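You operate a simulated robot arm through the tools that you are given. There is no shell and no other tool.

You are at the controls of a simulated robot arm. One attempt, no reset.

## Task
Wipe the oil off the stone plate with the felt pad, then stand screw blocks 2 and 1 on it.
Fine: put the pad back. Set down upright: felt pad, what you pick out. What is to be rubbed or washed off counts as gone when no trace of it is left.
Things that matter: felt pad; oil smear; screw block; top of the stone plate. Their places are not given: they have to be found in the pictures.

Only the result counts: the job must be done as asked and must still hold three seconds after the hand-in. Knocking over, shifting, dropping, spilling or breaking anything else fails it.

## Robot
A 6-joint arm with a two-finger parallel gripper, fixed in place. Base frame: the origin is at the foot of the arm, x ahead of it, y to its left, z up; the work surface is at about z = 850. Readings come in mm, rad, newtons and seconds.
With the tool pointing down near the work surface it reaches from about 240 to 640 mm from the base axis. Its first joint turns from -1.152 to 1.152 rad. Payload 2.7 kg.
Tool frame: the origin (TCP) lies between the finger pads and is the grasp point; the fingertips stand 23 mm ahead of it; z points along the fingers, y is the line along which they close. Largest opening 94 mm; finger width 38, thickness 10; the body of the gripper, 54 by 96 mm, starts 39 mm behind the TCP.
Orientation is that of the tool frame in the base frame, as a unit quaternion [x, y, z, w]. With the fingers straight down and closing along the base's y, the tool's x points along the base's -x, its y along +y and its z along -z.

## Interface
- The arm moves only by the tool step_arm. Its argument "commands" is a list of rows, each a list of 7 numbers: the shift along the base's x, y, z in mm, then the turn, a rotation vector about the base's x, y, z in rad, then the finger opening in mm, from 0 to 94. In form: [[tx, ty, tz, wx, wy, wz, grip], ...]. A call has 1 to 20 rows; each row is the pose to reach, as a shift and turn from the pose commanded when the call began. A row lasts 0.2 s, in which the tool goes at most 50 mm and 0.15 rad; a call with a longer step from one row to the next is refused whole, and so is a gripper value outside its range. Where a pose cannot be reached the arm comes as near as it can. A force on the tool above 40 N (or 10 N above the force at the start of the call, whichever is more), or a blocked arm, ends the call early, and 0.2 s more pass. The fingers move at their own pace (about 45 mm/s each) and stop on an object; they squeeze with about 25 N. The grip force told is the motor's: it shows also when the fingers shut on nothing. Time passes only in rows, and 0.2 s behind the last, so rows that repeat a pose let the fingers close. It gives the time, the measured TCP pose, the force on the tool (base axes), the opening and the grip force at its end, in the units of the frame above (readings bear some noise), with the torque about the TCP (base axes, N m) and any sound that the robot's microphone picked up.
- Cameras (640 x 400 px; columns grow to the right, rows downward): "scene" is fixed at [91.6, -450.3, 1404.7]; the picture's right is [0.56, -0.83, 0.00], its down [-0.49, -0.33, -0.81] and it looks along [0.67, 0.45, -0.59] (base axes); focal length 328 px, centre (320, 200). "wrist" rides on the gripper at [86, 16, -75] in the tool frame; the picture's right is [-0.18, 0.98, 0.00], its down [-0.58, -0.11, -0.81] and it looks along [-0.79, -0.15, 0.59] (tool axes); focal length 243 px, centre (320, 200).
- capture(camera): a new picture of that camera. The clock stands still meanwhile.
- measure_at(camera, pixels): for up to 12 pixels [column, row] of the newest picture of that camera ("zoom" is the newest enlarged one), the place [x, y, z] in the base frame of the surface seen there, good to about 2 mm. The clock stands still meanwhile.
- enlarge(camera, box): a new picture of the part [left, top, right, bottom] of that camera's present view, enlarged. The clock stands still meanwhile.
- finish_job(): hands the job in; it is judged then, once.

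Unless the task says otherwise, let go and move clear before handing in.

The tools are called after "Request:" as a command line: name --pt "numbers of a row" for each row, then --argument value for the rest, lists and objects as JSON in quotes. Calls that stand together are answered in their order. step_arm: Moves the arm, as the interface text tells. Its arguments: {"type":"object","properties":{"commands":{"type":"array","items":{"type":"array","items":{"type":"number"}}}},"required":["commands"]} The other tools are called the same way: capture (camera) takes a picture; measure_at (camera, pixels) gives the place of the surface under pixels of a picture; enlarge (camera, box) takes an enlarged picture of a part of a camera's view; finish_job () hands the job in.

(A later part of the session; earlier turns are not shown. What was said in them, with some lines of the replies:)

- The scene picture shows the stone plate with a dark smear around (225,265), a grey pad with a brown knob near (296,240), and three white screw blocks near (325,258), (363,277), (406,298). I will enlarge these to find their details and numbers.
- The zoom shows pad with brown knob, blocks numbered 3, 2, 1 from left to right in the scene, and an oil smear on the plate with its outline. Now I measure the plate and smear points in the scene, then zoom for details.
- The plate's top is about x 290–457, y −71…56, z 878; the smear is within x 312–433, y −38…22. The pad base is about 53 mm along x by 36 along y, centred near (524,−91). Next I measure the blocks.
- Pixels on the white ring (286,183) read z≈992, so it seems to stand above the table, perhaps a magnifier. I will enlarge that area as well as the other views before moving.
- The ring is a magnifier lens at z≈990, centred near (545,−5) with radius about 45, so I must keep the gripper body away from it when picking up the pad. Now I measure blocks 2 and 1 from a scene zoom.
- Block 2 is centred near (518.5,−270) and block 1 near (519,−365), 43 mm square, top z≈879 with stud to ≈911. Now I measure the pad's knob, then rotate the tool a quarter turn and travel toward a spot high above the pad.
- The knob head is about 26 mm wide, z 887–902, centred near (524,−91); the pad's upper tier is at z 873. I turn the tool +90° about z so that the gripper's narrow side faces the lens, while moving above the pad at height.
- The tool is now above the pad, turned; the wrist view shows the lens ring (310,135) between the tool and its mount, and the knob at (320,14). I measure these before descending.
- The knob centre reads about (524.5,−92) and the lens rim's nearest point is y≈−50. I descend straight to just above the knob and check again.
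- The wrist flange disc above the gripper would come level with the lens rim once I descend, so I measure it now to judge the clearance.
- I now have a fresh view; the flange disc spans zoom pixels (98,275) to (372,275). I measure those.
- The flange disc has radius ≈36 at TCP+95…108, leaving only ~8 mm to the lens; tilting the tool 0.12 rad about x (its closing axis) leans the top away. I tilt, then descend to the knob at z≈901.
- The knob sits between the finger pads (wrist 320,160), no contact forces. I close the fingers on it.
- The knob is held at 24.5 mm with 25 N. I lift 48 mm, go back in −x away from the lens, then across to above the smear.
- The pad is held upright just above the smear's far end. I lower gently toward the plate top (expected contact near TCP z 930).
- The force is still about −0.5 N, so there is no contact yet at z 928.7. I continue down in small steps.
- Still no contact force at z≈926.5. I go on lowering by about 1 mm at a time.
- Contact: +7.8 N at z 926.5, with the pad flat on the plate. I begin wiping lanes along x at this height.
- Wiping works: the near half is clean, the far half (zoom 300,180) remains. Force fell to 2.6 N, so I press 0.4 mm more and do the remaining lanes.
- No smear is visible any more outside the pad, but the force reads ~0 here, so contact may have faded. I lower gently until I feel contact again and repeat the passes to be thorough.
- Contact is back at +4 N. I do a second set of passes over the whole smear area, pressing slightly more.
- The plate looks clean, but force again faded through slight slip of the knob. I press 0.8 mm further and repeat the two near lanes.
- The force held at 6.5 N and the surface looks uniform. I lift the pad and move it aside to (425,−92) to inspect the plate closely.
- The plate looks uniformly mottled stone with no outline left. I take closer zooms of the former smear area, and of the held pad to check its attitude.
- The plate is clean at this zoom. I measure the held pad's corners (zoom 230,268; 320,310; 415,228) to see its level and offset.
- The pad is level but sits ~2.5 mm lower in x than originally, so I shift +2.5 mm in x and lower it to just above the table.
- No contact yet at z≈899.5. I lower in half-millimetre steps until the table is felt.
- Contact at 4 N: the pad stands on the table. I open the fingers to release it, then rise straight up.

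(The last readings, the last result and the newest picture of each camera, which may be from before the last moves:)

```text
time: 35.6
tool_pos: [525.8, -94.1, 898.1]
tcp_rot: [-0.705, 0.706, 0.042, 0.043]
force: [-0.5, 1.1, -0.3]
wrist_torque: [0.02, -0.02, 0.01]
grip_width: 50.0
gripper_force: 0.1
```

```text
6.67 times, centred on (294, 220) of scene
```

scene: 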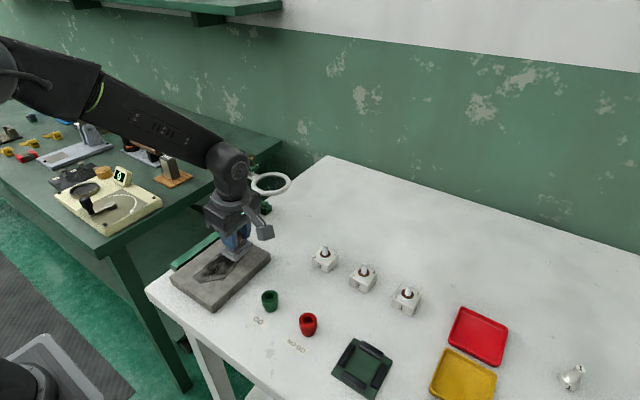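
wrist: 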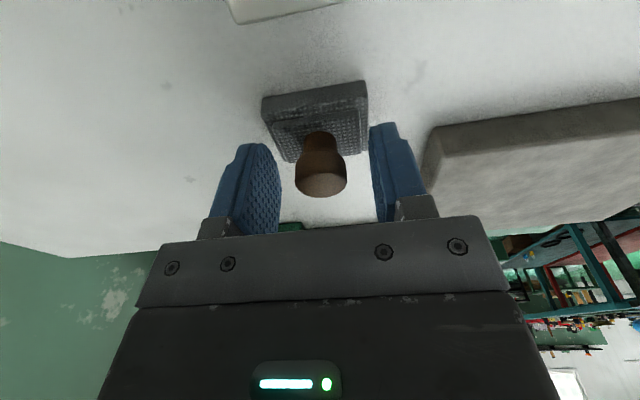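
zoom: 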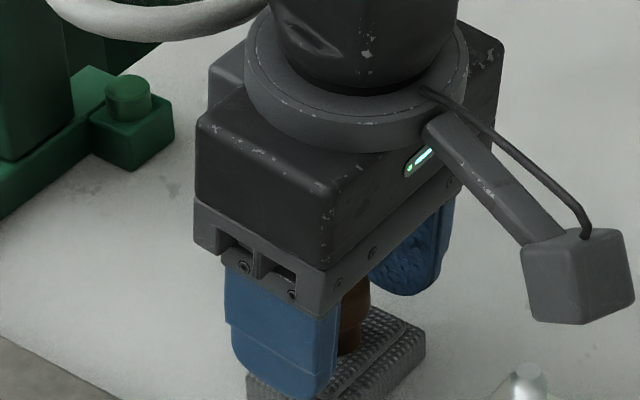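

The pad is released with the fingers clear at 50 mm. I rise straight up and check the pad.

Request:
step_arm --pt "0 0 10 0 0 0 50" --pt "0 0 30 0 0 0 50" --pt "0 0 60 0 0 0 50" --pt "0 0 95 0 0 0 60" --pt "0 0 130 0 0 0 70" --pt "0 -20 130 -0.06 0 0 80" --pt "-2 -50 130 -0.12 0 0 80" --pt "-4 -90 130 -0.12 0 0 80" --pt "-6 -130 130 -0.12 0 0 80" --pt "-8 -165 130 -0.12 0 0 80" --pt "-8 -178 130 -0.12 0 0 80" --pt "-8 -178 130 -0.12 0 0 80"

Request:
capture --camera "scene"

Request:
enlarge --camera "scene" --box '[256, 215, 336, 265]'

Request:
capture --camera "wrist"

```text
time: 38.2
tool_pos: [518.8, -272.1, 1027.0]
tcp_rot: [-0.707, 0.707, 0.0, 0.0]
force: [-0.7, -0.4, -0.4]
wrist_torque: [0.01, 0.0, 0.03]
grip_width: 80.0
gripper_force: 0.1
```

```text
taken
```

scene: 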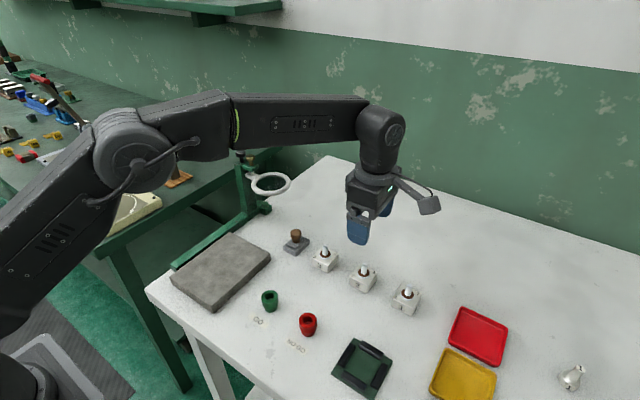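

```text
8.00 times, centred on (296, 240) of scene
```

zoom: 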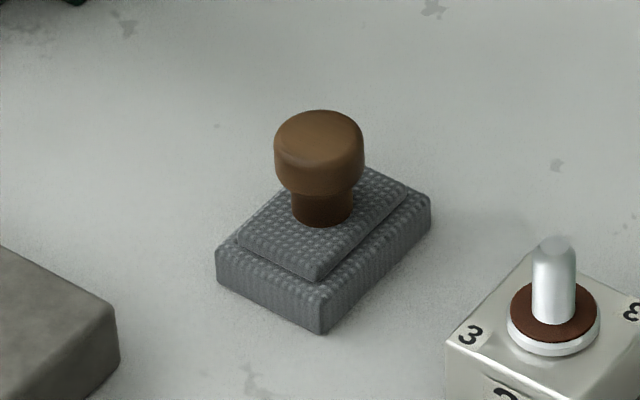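

```text
taken
```

wrist: 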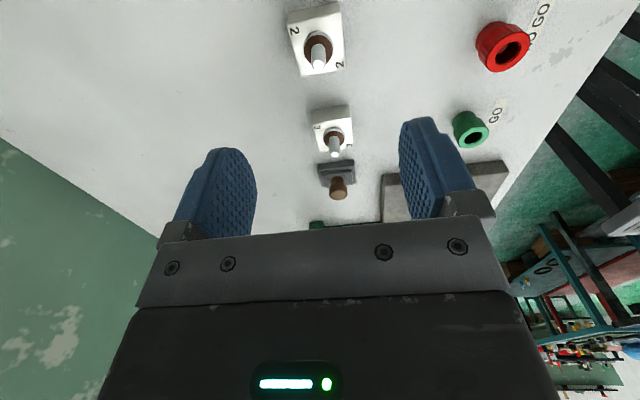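

The pad stands upright back in its spot. I check its measured corners and the block-2 location from the wrist view.

Request:
measure_at --camera "zoom" --pixels '[[218, 250], [320, 300], [428, 200], [320, 145], [220, 275], [320, 330], [428, 228]]'

Request:
measure_at --camera "wrist" --pixels '[[288, 12], [341, 4], [299, 75], [344, 67], [319, 45], [318, 58], [320, 70], [294, 45]]'

```text
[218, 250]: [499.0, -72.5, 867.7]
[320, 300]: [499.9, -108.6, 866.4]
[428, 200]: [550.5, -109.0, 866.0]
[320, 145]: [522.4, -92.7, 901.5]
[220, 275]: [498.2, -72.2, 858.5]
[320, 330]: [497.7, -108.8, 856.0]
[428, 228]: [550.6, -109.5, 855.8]
```

```text
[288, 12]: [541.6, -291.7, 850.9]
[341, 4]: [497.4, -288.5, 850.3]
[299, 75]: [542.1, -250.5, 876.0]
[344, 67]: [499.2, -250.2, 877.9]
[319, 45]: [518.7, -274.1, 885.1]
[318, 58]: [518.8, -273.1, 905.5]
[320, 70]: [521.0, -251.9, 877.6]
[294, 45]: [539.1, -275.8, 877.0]
```

The pad is back within ~1 mm of its old spot. Block 2 reads centred at (519,−270.5); I descend over it with fingers closing along x to TCP z≈883.

Request:
step_arm --pt "0.5 -0.5 -25 0 0 0 80" --pt "0.5 -0.5 -50 0 0 0 80" --pt "0.5 -0.5 -75 0 0 0 80" --pt "0.5 -0.5 -100 0 0 0 80" --pt "0.5 -0.5 -120 0 0 0 80" --pt "0.5 -0.5 -135 0 0 0 80" --pt "0.5 -0.5 -145.5 0 0 0 80" --pt "0.5 -0.5 -145.5 0 0 0 80"

Request:
capture --camera "wrist"

Request:
enlarge --camera "scene" --box '[310, 190, 470, 310]'

```text
time: 40.0
tool_pos: [518.6, -272.4, 882.9]
tcp_rot: [0.707, -0.707, -0.001, 0.0]
force: [0.8, 0.3, 0.4]
wrist_torque: [-0.01, 0.02, 0.0]
grip_width: 79.8
gripper_force: 0.1
```

```text
taken
```

wrist: 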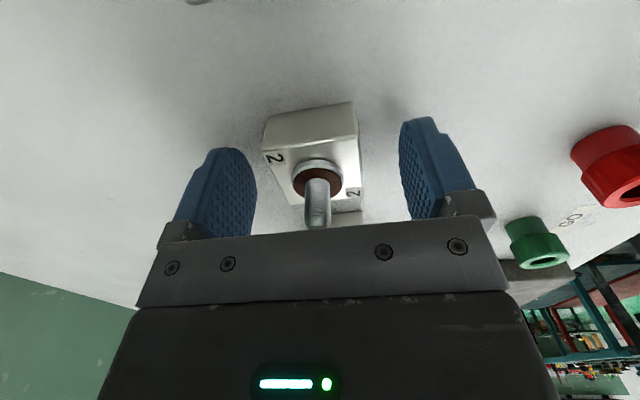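

```text
3.33 times, centred on (390, 250) of scene
```

zoom: 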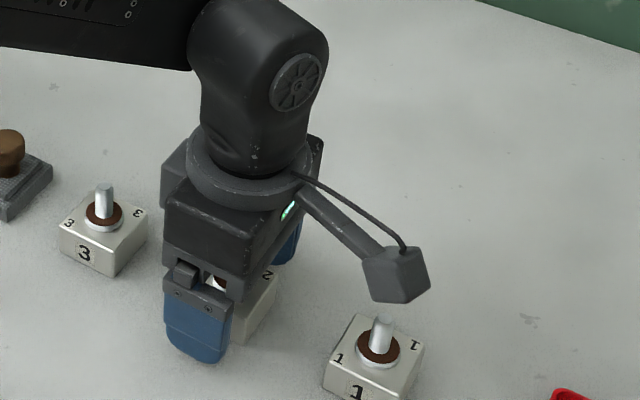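

The block is between the fingers (wrist 315,165), no contact. I close on it.

Request:
step_arm --pt "0 0 0 0 0 0 60" --pt "0 0 0 0 0 0 45" --pt "0 0 0 0 0 0 30" --pt "0 0 0 0 0 0 30" --pt "0 0 0 0 0 0 30" --pt "0 0 0 0 0 0 30"

Request:
capture --camera "wrist"

```text
time: 41.4
tool_pos: [518.4, -271.7, 882.0]
tcp_rot: [0.708, -0.707, -0.001, 0.0]
force: [1.6, 0.3, -0.3]
wrist_torque: [-0.1, -0.11, 0.0]
grip_width: 43.7
gripper_force: 25.3
```

```text
taken
```

wrist: 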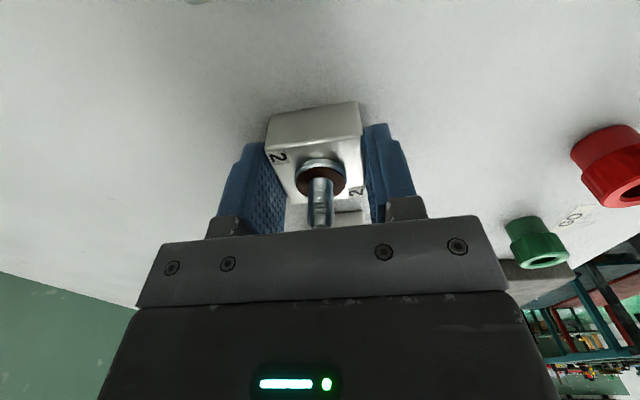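

Block 2 is held at 43.7 mm with 25 N. I lift it 90 mm and check the hold.

Request:
step_arm --pt "0 0 5 0 0 0 30" --pt "0 0 15 0 0 0 30" --pt "0 0 35 0 0 0 30" --pt "0 0 60 0 0 0 30" --pt "0 0 80 0 0 0 30" --pt "0 0 90 0 0 0 30" --pt "0 0 90 0 0 0 30"

Request:
enlarge --camera "scene" --box '[290, 150, 450, 300]'

```text
time: 43.0
tool_pos: [517.6, -271.9, 972.0]
tcp_rot: [-0.707, 0.708, 0.0, 0.0]
force: [-0.1, -0.5, -3.0]
wrist_torque: [-0.04, -0.01, 0.0]
grip_width: 43.4
gripper_force: 25.2
```

```text
2.67 times, centred on (370, 225) of scene
```

zoom: 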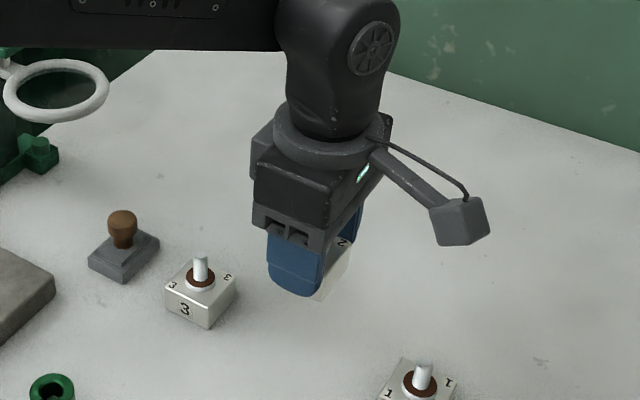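

The block is held level (weight about 2.7 N). I carry it along a line to above the plate at (373, 22), well clear of the lens and low objects.

Request:
step_arm --pt "-8 10 0 0 0 0 30" --pt "-22 35 0 0 0 0 30" --pt "-38 66 0 0 0 0 30" --pt "-54 98 0 0 0 0 30" --pt "-70 130 0 0 0 0 30" --pt "-86 162 0 0 0 0 30" --pt "-102 194 0 0 0 0 30" --pt "-118 226 0 0 0 0 30" --pt "-132 258 0 0 0 0 30" --pt "-142 282 0 0 0 0 30" --pt "-146 292.5 0 0 0 0 30" --pt "-146 292.5 0 0 0 0 30"

Request:
capture --camera "scene"

Request:
enlarge --camera "scene" --box '[150, 180, 310, 320]'

Request:
capture --camera "wrist"

```text
time: 45.6
tool_pos: [372.1, 20.2, 972.9]
tcp_rot: [0.708, -0.706, 0.0, -0.001]
force: [0.8, -0.1, -4.1]
wrist_torque: [-0.02, 0.0, 0.03]
grip_width: 43.7
gripper_force: 25.3
```

```text
taken
```

scene: 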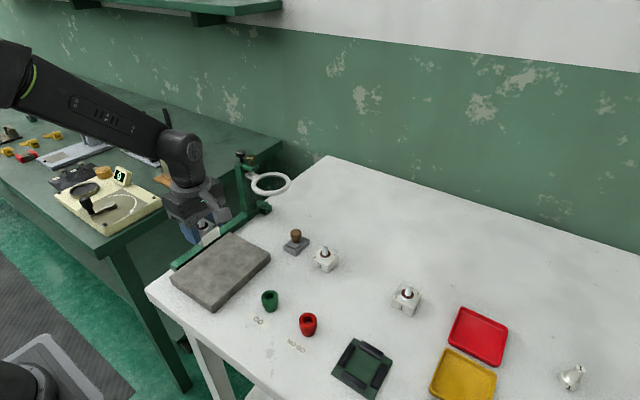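

```text
2.86 times, centred on (230, 250) of scene
```

zoom: 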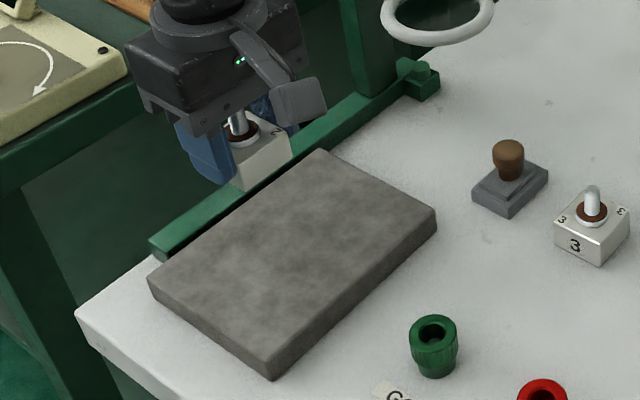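

```text
taken
```

wrist: 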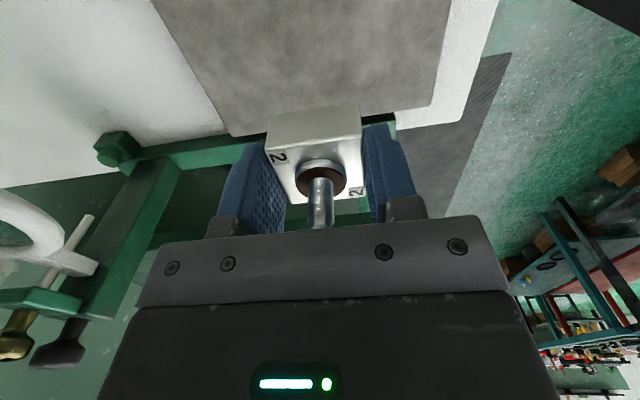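

Block 2 hangs level above the plate's far-left half. From the pad readings the plate top is 25 mm above the table, so contact should be near TCP z 908; I descend to 910.

Request:
step_arm --pt "0 0 -15 0 0 0 30" --pt "0 0 -32 0 0 0 30" --pt "0 0 -46 0 0 0 30" --pt "0 0 -56 0 0 0 30" --pt "0 0 -61 0 0 0 30" --pt "0 0 -63 0 0 0 30" --pt "0 0 -63.5 0 0 0 30" --pt "0 0 -63.5 0 0 0 30"

```text
time: 47.4
tool_pos: [373.2, 20.1, 908.3]
tcp_rot: [-0.706, 0.708, 0.0, 0.001]
force: [-0.3, 0.7, -5.0]
wrist_torque: [0.01, 0.0, 0.0]
grip_width: 43.9
gripper_force: 25.0
```

No contact yet (force still just the weight). I lower in half-millimetre steps.

Request:
step_arm --pt "0 0 -0.5 0 0 0 30" --pt "0 0 -1.0 0 0 0 30" --pt "0 0 -1.5 0 0 0 30" --pt "0 0 -1.5 0 0 0 30"

```text
time: 48.4
tool_pos: [372.2, 21.2, 906.3]
tcp_rot: [-0.707, 0.707, 0.001, 0.0]
force: [-0.1, 0.4, -5.2]
wrist_torque: [-0.04, 0.0, 0.01]
grip_width: 43.7
gripper_force: 24.4
```

Still only the weight is felt. I take a close look at the gap and then continue.

Request:
step_arm --pt "0 0 -0.5 0 0 0 30" --pt "0 0 -1.0 0 0 0 30" --pt "0 0 -1.0 0 0 0 30"

Request:
enlarge --camera "scene" --box '[190, 210, 254, 260]'

```text
time: 49.2
tool_pos: [371.8, 21.3, 906.5]
tcp_rot: [-0.707, 0.707, 0.0, 0.001]
force: [-7.3, 0.3, 16.2]
wrist_torque: [-0.05, 0.19, -0.01]
grip_width: 43.8
gripper_force: 25.1
```

```text
8.00 times, centred on (222, 235) of scene
```

zoom: 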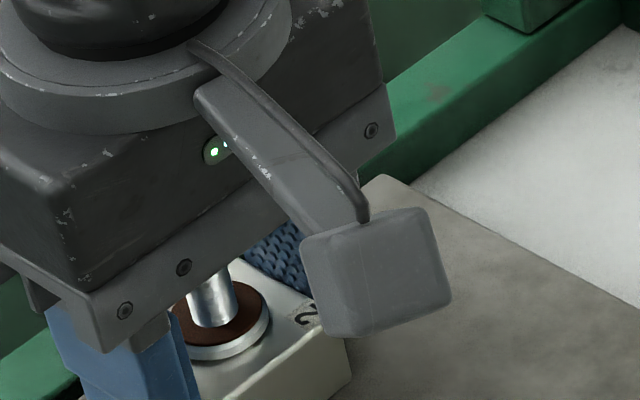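

Contact, at 16 N, which is more than needed. I ease up 0.4 mm, then open the fingers.

Request:
step_arm --pt "0 0 0.3 0 0 0 30" --pt "0 0 0.5 0 0 0 30"

```text
time: 49.8
tool_pos: [373.1, 21.5, 906.2]
tcp_rot: [-0.707, 0.707, 0.0, -0.001]
force: [-5.5, 1.4, 12.4]
wrist_torque: [-0.02, 0.05, 0.04]
grip_width: 43.6
gripper_force: 24.9
```

Force is now 12 N; I ease up a little more and then release.

Request:
step_arm --pt "0 0 0.4 0 0 0 30" --pt "0 0 0.7 0 0 0 30" --pt "0 0 0.7 0 0 0 46" --pt "0 0 0.7 0 0 0 52" --pt "0 0 0.7 0 0 0 64" --pt "0 0 0.7 0 0 0 64" --pt "0 0 0.7 0 0 0 64"

Request:
capture --camera "wrist"

Request:
enlarge --camera "scene" --box '[170, 210, 266, 270]'

```text
time: 51.4
tool_pos: [372.5, 19.9, 907.3]
tcp_rot: [0.707, -0.707, 0.001, 0.0]
force: [0.1, -0.6, -0.3]
wrist_torque: [0.03, 0.02, -0.01]
grip_width: 64.0
gripper_force: 0.1
```

```text
taken
```

wrist: 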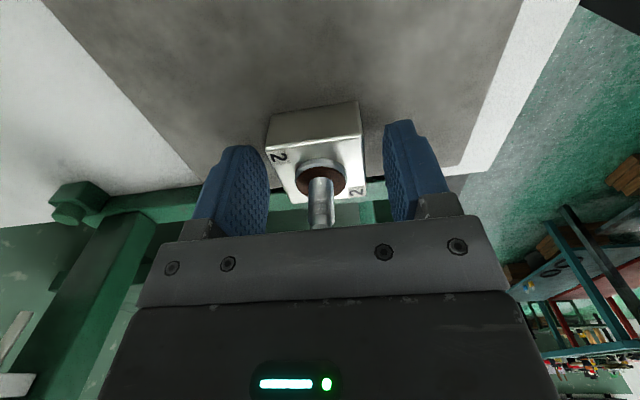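

```text
6.67 times, centred on (218, 240) of scene
```

zoom: 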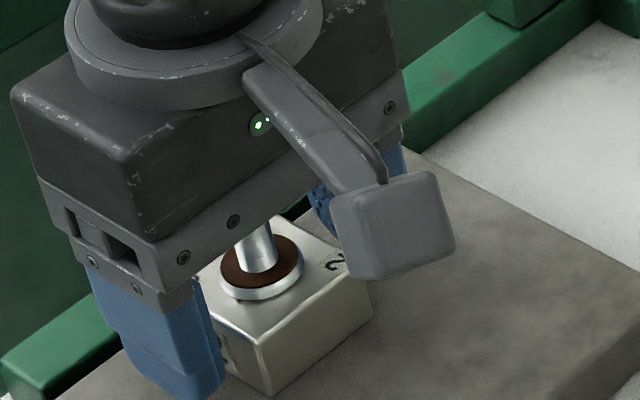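

Block 2 stands free on the plate. I rise straight up, then travel to above block 1.

Request:
step_arm --pt "0 0 10 0 0 0 64" --pt "0 0 30 0 0 0 70" --pt "0 0 60 0 0 0 80" --pt "0 0 95 0 0 0 80" --pt "5 -12 110 0 0 0 80" --pt "18 -48 110 0 0 0 80" --pt "33 -88 110 0 0 0 80" --pt "48 -128 110 0 0 0 80" --pt "63 -168 110 0 0 0 80" --pt "78 -208 110 0 0 0 80" --pt "93 -248 110 0 0 0 80" --pt "108 -288 110 0 0 0 80" --pt "123 -328 110 0 0 0 80" --pt "138 -366 110 0 0 0 80" --pt "146 -387 110 0 0 0 80" --pt "146 -387 110 0 0 0 80"

Request:
capture --camera "scene"

Request:
enlarge --camera "scene" --box '[160, 200, 288, 300]'

Request:
capture --camera "wrist"

```text
time: 54.8
tool_pos: [510.2, -362.1, 1016.0]
tcp_rot: [0.707, -0.707, 0.0, 0.0]
force: [-0.4, 0.0, -0.6]
wrist_torque: [0.01, 0.01, -0.02]
grip_width: 79.9
gripper_force: 0.0
out of reach, approached as far as the arm can: row 15, 16
```

```text
taken
```

scene: 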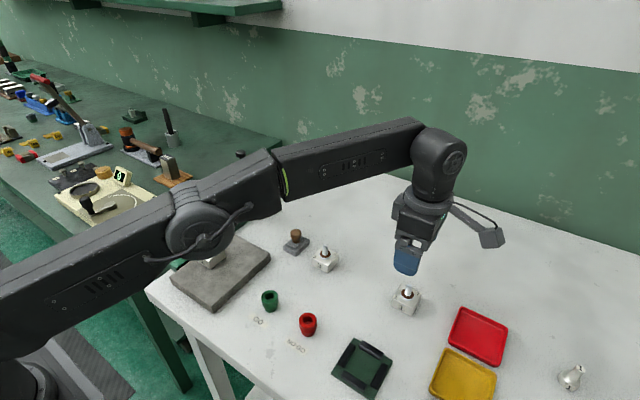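

```text
4.00 times, centred on (224, 250) of scene
```

zoom: 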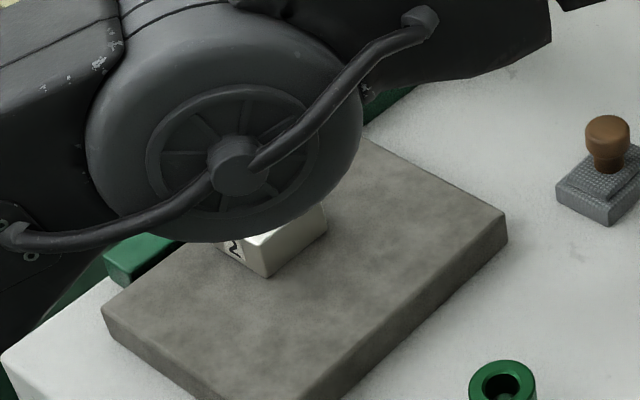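

```text
taken
```

wrist: 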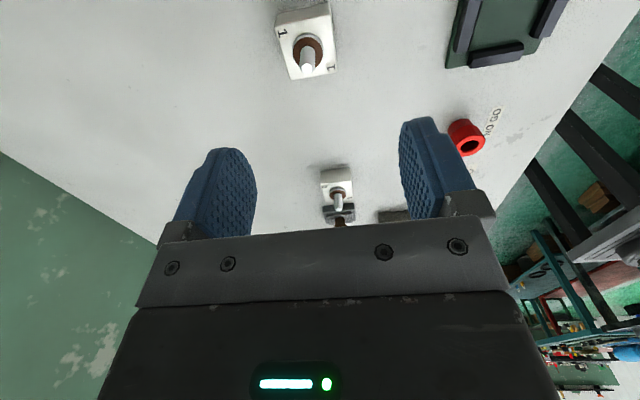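

At this height the arm only reached (510,−362); lower down the reach is larger. I measure block 1 in the wrist view and the elbow's height in the scene.

Request:
measure_at --camera "wrist" --pixels '[[276, 16], [329, 4], [293, 79], [338, 70], [307, 58], [308, 66]]'

Request:
measure_at --camera "scene" --pixels '[[200, 257], [175, 255], [230, 248], [120, 290], [60, 330], [265, 210], [213, 262], [330, 185]]'

```text
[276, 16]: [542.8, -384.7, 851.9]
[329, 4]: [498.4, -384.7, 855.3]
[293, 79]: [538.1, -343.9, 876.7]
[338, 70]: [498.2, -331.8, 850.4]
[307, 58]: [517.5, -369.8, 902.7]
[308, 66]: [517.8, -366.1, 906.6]
```

```text
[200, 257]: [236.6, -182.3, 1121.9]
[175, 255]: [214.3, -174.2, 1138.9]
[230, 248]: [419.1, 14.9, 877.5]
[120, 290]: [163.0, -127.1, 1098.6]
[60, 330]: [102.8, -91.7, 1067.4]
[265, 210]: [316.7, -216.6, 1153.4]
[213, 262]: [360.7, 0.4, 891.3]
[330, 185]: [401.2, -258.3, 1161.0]
```

The elbow is high enough (z≈1120). I descend to about z 945, where fingertips still clear the stud, and see where the arm ends up.

Request:
step_arm --pt "0 0 -20 0 0 0 80" --pt "0 0 -40 0 0 0 80" --pt "0 0 -58 0 0 0 80" --pt "0 0 -70 0 0 0 80" --pt "0 0 -70 0 0 0 80"

Request:
capture --camera "wrist"

```text
time: 56.0
tool_pos: [511.7, -362.9, 944.8]
tcp_rot: [-0.707, 0.707, 0.0, 0.0]
force: [0.1, 0.2, 0.1]
wrist_torque: [0.02, -0.04, 0.0]
grip_width: 80.2
gripper_force: 0.1
```

```text
taken
```

wrist: 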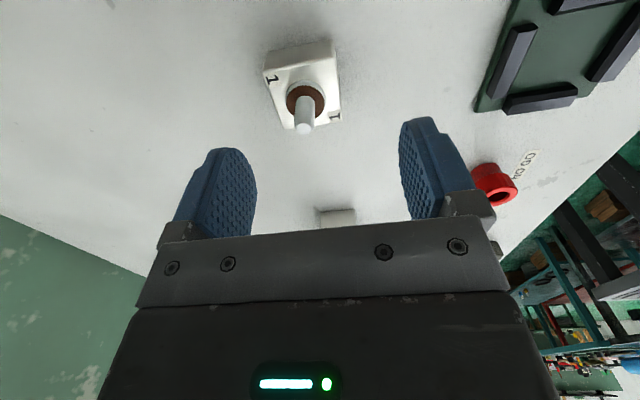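

The arm settled at about (511.7,−362.9). I shift +7.3 in x and −3 in y at this height, to centre over block 1.

Request:
step_arm --pt "3 -1 -2 0 0 0 80" --pt "7.3 -3 -4 0 0 0 80" --pt "7.3 -3 -4 0 0 0 80"

Request:
capture --camera "wrist"

Request:
enlarge --camera "scene" --box '[350, 190, 510, 320]'

```text
time: 56.8
tool_pos: [518.5, -366.4, 941.9]
tcp_rot: [-0.707, 0.707, 0.0, 0.0]
force: [0.4, 0.0, 0.4]
wrist_torque: [0.02, 0.0, -0.01]
grip_width: 79.9
gripper_force: 0.2
```

```text
taken
```

wrist: 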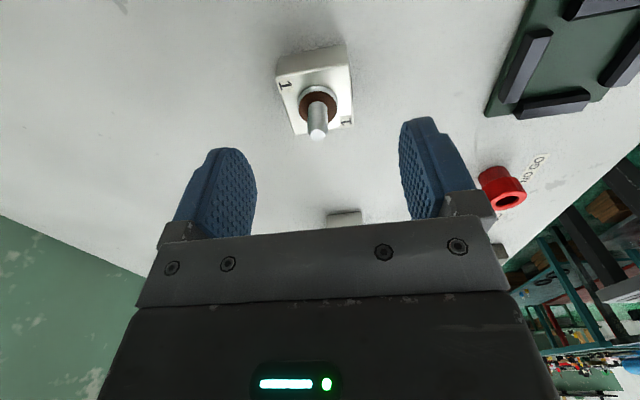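

```text
3.08 times, centred on (430, 255) of scene
```

zoom: 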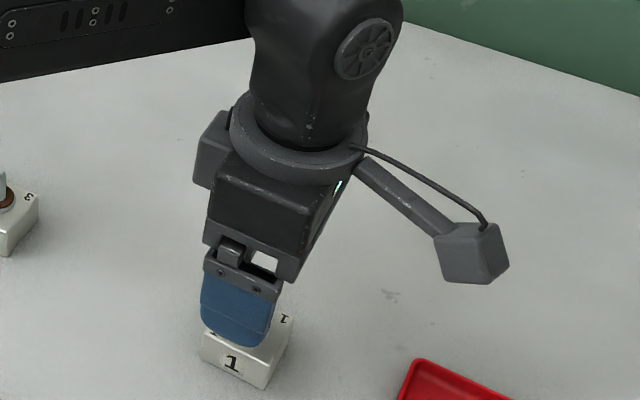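

Block 1 is now centred between the fingers (wrist 317,110). I descend 59 mm to grip height.

Request:
step_arm --pt "0 0 -15 0 0 0 80" --pt "0 0 -30 0 0 0 80" --pt "0 0 -43 0 0 0 80" --pt "0 0 -53 0 0 0 80" --pt "0 0 -58.5 0 0 0 80" --pt "0 0 -58.5 0 0 0 80"

Request:
capture --camera "wrist"

Request:
enlarge --camera "scene" --box '[350, 190, 510, 320]'

```text
time: 58.2
tool_pos: [518.5, -366.5, 882.5]
tcp_rot: [-0.707, 0.707, 0.0, 0.0]
force: [1.0, 0.5, 0.1]
wrist_torque: [-0.02, -0.01, -0.01]
grip_width: 80.3
gripper_force: 0.0
```

```text
taken
```

wrist: 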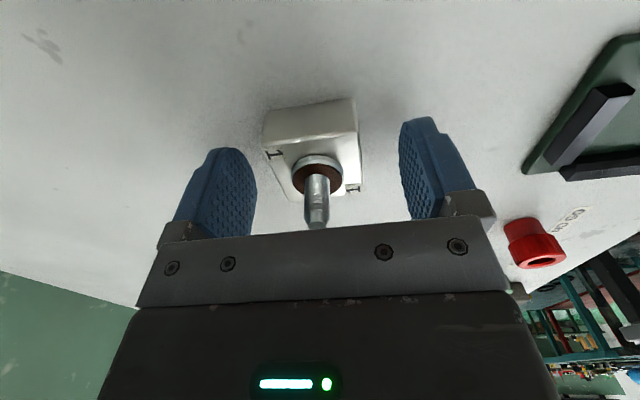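

```text
3.08 times, centred on (430, 255) of scene
```

zoom: 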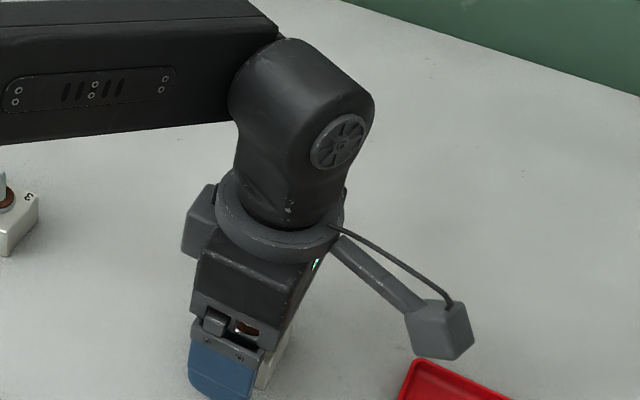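

The view matches the one for block 2, with the block between the fingers and no contact. I close the fingers.

Request:
step_arm --pt "0 0 0 0 0 0 60" --pt "0 0 0 0 0 0 45" --pt "0 0 0 0 0 0 30" --pt "0 0 0 0 0 0 30" --pt "0 0 0 0 0 0 30" --pt "0 0 0 0 0 0 30"

```text
time: 59.6
tool_pos: [518.4, -365.1, 883.3]
tcp_rot: [0.707, -0.707, 0.0, 0.0]
force: [2.0, -0.6, 0.2]
wrist_torque: [-0.06, -0.06, -0.01]
grip_width: 43.9
gripper_force: 24.8
```

Block 1 is held at 43.9 mm. I lift it while moving inward, then carry it to above (373, −38) on the plate.

Request:
step_arm --pt "0 0 5 0 0 0 30" --pt "0 0 15 0 0 0 30" --pt "-3 4 35 0 0 0 30" --pt "-8 14 60 0 0 0 30" --pt "-14 28 80 0 0 0 30" --pt "-24 50 90 0 0 0 30" --pt "-38 82 90 0 0 0 30" --pt "-52 114 90 0 0 0 30" --pt "-66 146 90 0 0 0 30" --pt "-80 178 90 0 0 0 30" --pt "-94 210 90 0 0 0 30" --pt "-108 242 90 0 0 0 30" --pt "-122 274 90 0 0 0 30" --pt "-136 304 90 0 0 0 30" --pt "-144 322 90 0 0 0 30" --pt "-146 326.7 90 0 0 0 30" --pt "-146 326.7 90 0 0 0 30"

Request:
capture --camera "scene"

Request:
enlarge --camera "scene" --box '[150, 180, 310, 320]'

Request:
capture --camera "wrist"

```text
time: 63.2
tool_pos: [373.1, -38.5, 973.4]
tcp_rot: [0.707, -0.707, 0.0, 0.0]
force: [0.2, -0.4, -5.1]
wrist_torque: [0.01, 0.04, 0.01]
grip_width: 43.8
gripper_force: 25.0
```

```text
taken
```

scene: 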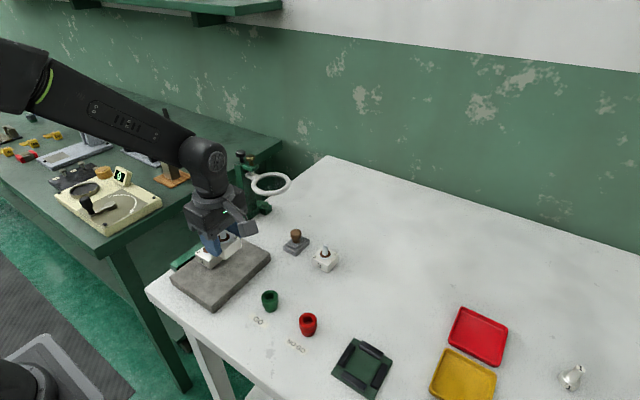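

```text
2.86 times, centred on (230, 250) of scene
```

zoom: 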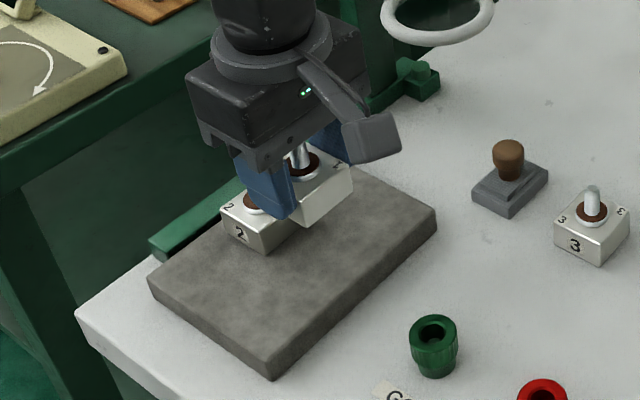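

```text
taken
```

wrist: 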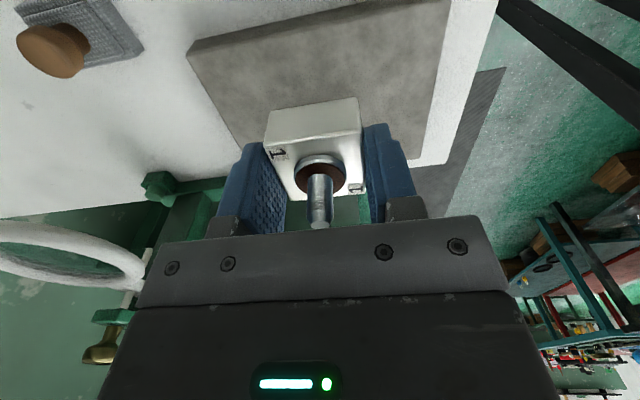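

Block 1 hangs level over the plate, and the near space beside block 2 is free. I lower it to just above contact.

Request:
step_arm --pt "0 0 -15 0 0 0 30" --pt "0 0 -32 0 0 0 30" --pt "0 0 -46 0 0 0 30" --pt "0 0 -56 0 0 0 30" --pt "0 0 -61 0 0 0 30" --pt "0 0 -63 0 0 0 30" --pt "0 0 -63.5 0 0 0 30" --pt "0 0 -63.5 0 0 0 30"

Request:
enlarge --camera "scene" --box '[170, 200, 280, 280]'

```text
time: 65.0
tool_pos: [373.3, -38.7, 909.5]
tcp_rot: [-0.707, 0.707, -0.001, -0.001]
force: [0.1, 0.2, -5.0]
wrist_torque: [0.04, 0.01, 0.01]
grip_width: 43.7
gripper_force: 25.5
```

```text
5.00 times, centred on (225, 240) of scene
```

zoom: 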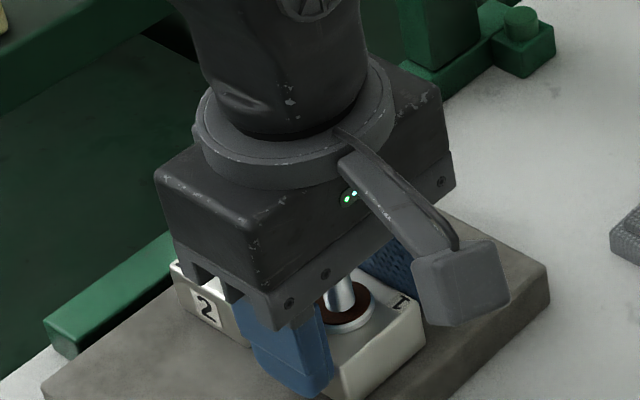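

Force is still only the weight (−5 N). I lower in half-millimetre steps, reading the force.

Request:
step_arm --pt "0 0 -0.5 0 0 0 30" --pt "0 0 -1.0 0 0 0 30" --pt "0 0 -1.0 0 0 0 30"

```text
time: 65.8
tool_pos: [373.2, -40.4, 908.8]
tcp_rot: [-0.707, 0.707, -0.001, -0.001]
force: [-0.7, 0.1, -3.4]
wrist_torque: [0.0, 0.0, -0.01]
grip_width: 43.7
gripper_force: 25.3
```

The force is beginning to change (−3.4 N). I lower another 0.6 mm.

Request:
step_arm --pt "0 0 -0.3 0 0 0 30" --pt "0 0 -0.6 0 0 0 30" --pt "0 0 -0.6 0 0 0 30"

```text
time: 66.6
tool_pos: [372.5, -38.7, 906.9]
tcp_rot: [-0.707, 0.708, 0.0, 0.0]
force: [0.2, 0.2, -2.3]
wrist_torque: [-0.05, -0.02, -0.03]
grip_width: 43.7
gripper_force: 25.0
```

Request:
step_arm --pt "0 0 -0.3 0 0 0 30" --pt "0 0 -0.5 0 0 0 30" --pt "0 0 -0.5 0 0 0 30"

```text
time: 67.4
tool_pos: [373.3, -39.0, 909.5]
tcp_rot: [0.707, -0.707, 0.001, -0.001]
force: [-4.4, 0.3, 12.8]
wrist_torque: [-0.06, 0.19, -0.02]
grip_width: 43.7
gripper_force: 24.8
```

Contact is clear now at +12.8 N. I ease up about 1 mm in command to relax the pressure, then open the fingers.

Request:
step_arm --pt "0 0 0.4 0 0 0 30" --pt "0 0 0.8 0 0 0 30" --pt "0 0 0.8 0 0 0 46" --pt "0 0 0.8 0 0 0 52" --pt "0 0 0.8 0 0 0 64" --pt "0 0 0.8 0 0 0 64" --pt "0 0 0.8 0 0 0 64"

Request:
capture --camera "wrist"

Request:
enlarge --camera "scene" --box '[170, 200, 280, 280]'

```text
time: 69.0
tool_pos: [373.4, -38.2, 908.9]
tcp_rot: [-0.707, 0.707, 0.0, 0.0]
force: [0.1, 0.1, 0.6]
wrist_torque: [-0.02, 0.01, 0.0]
grip_width: 64.1
gripper_force: 0.1
```

```text
taken
```

wrist: 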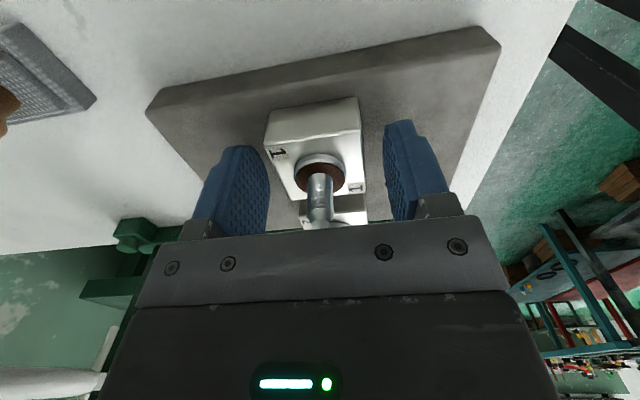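

```text
5.00 times, centred on (225, 240) of scene
```

zoom: 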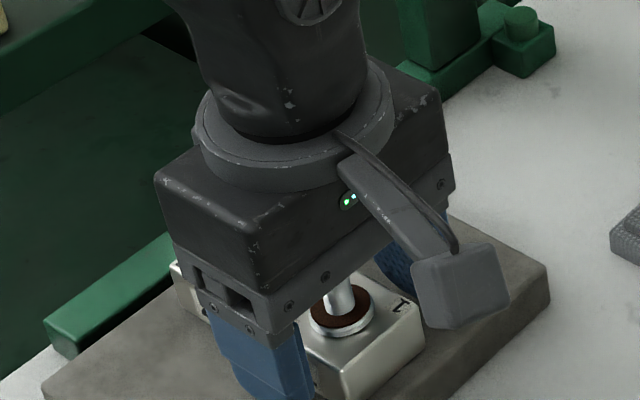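

Block 1 stands free with the fingers open. I rise straight up and move clear to a spot that leaves the plate visible.

Request:
step_arm --pt "0 0 10 0 0 0 64" --pt "0 0 30 0 0 0 64" --pt "0 0 60 0 0 0 64" --pt "0 0 100 0 0 0 64" --pt "0 0 140 0 0 0 64" --pt "0 0 180 0 0 0 64" --pt "15 -35 200 0 0 0 64" --pt "30 -70 200 0 0 0 64" --pt "45 -110 200 0 0 0 64" --pt "60 -150 200 0 0 0 64" --pt "70 -180 200 0 0 0 64" --pt "70 -180 200 0 0 0 64"

Request:
capture --camera "scene"

Request:
enlarge --camera "scene" --box '[160, 200, 320, 320]'

Request:
capture --camera "wrist"

```text
time: 71.6
tool_pos: [442.8, -218.6, 1108.5]
tcp_rot: [-0.707, 0.707, 0.0, -0.001]
force: [-0.3, -0.1, -0.1]
wrist_torque: [0.03, 0.05, 0.01]
grip_width: 64.1
gripper_force: 0.2
```

```text
taken
```

scene: 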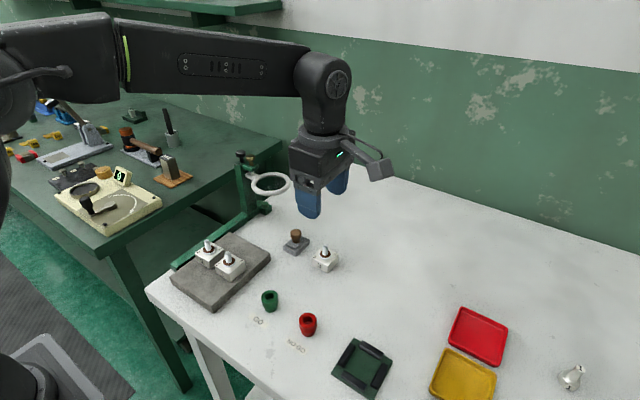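

```text
3.33 times, centred on (240, 260) of scene
```

zoom: 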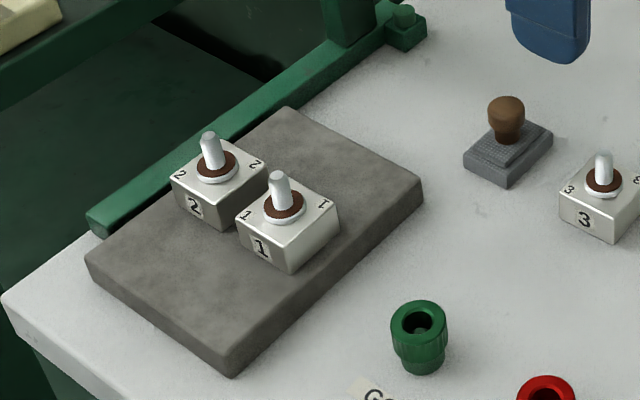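

```text
taken
```

wrist: 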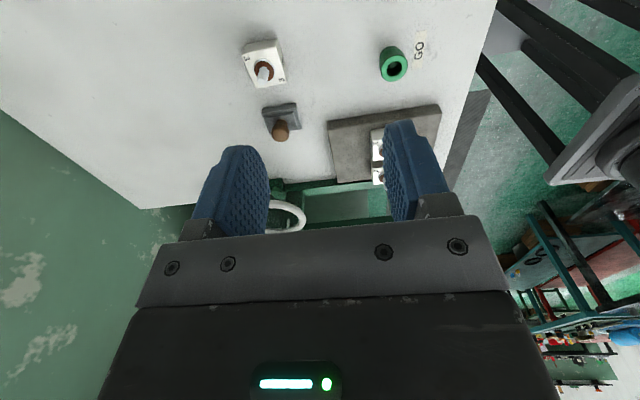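

Both blocks 2 and 1 stand upright on the clean plate, the pad is back, and everything else looks unmoved. I check the plate corners and take one last close look for oil traces.

Request:
measure_at --camera "zoom" --pixels '[[290, 110], [418, 185], [90, 254], [232, 352], [212, 134], [280, 174], [505, 105], [420, 320]]'

Request:
enlarge --camera "scene" --box '[176, 230, 276, 310]'

```text
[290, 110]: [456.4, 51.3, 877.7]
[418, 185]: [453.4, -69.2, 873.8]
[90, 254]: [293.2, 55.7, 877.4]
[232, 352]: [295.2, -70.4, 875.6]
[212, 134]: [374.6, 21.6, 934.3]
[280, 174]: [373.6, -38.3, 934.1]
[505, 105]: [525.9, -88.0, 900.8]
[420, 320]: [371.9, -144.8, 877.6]
```

```text
5.00 times, centred on (226, 270) of scene
```

zoom: 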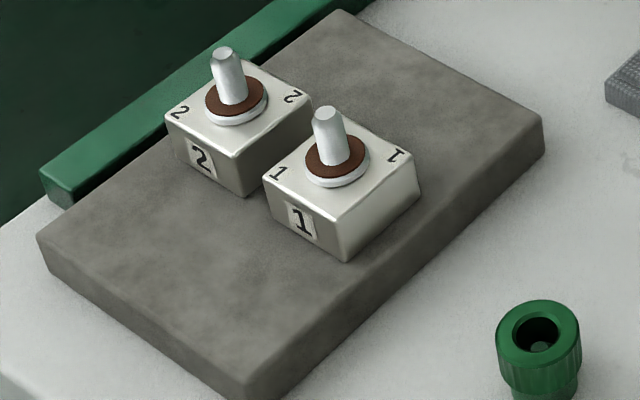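

The last zoom shows a clean plate in its old place, with blocks 2 and 1 upright at about (374,22) and (374,−38). The pad is back at (524,−91) and the gripper is empty and clear, so I hand the job in.

Request:
finish_job

```text
The job is handed in.
```

The job is handed in. The oil is off the stone plate, and screw blocks 2 and 1 are standing upright on it.

- **Plate:** I wiped the whole smear area at least twice. No trace of oil showed in the close-up pictures, and the plate is still where it was.
- **Blocks:** Block 2 stands at about (374, 22) and block 1 at about (374, −38), each released and resting flat on the plate.
- **Felt pad:** It is back upright at about (524, −91), within about 1 mm of where it started.
- **Everything else:** In the last pictures, nothing else looks moved. The gripper was open, empty and clear at hand-in.
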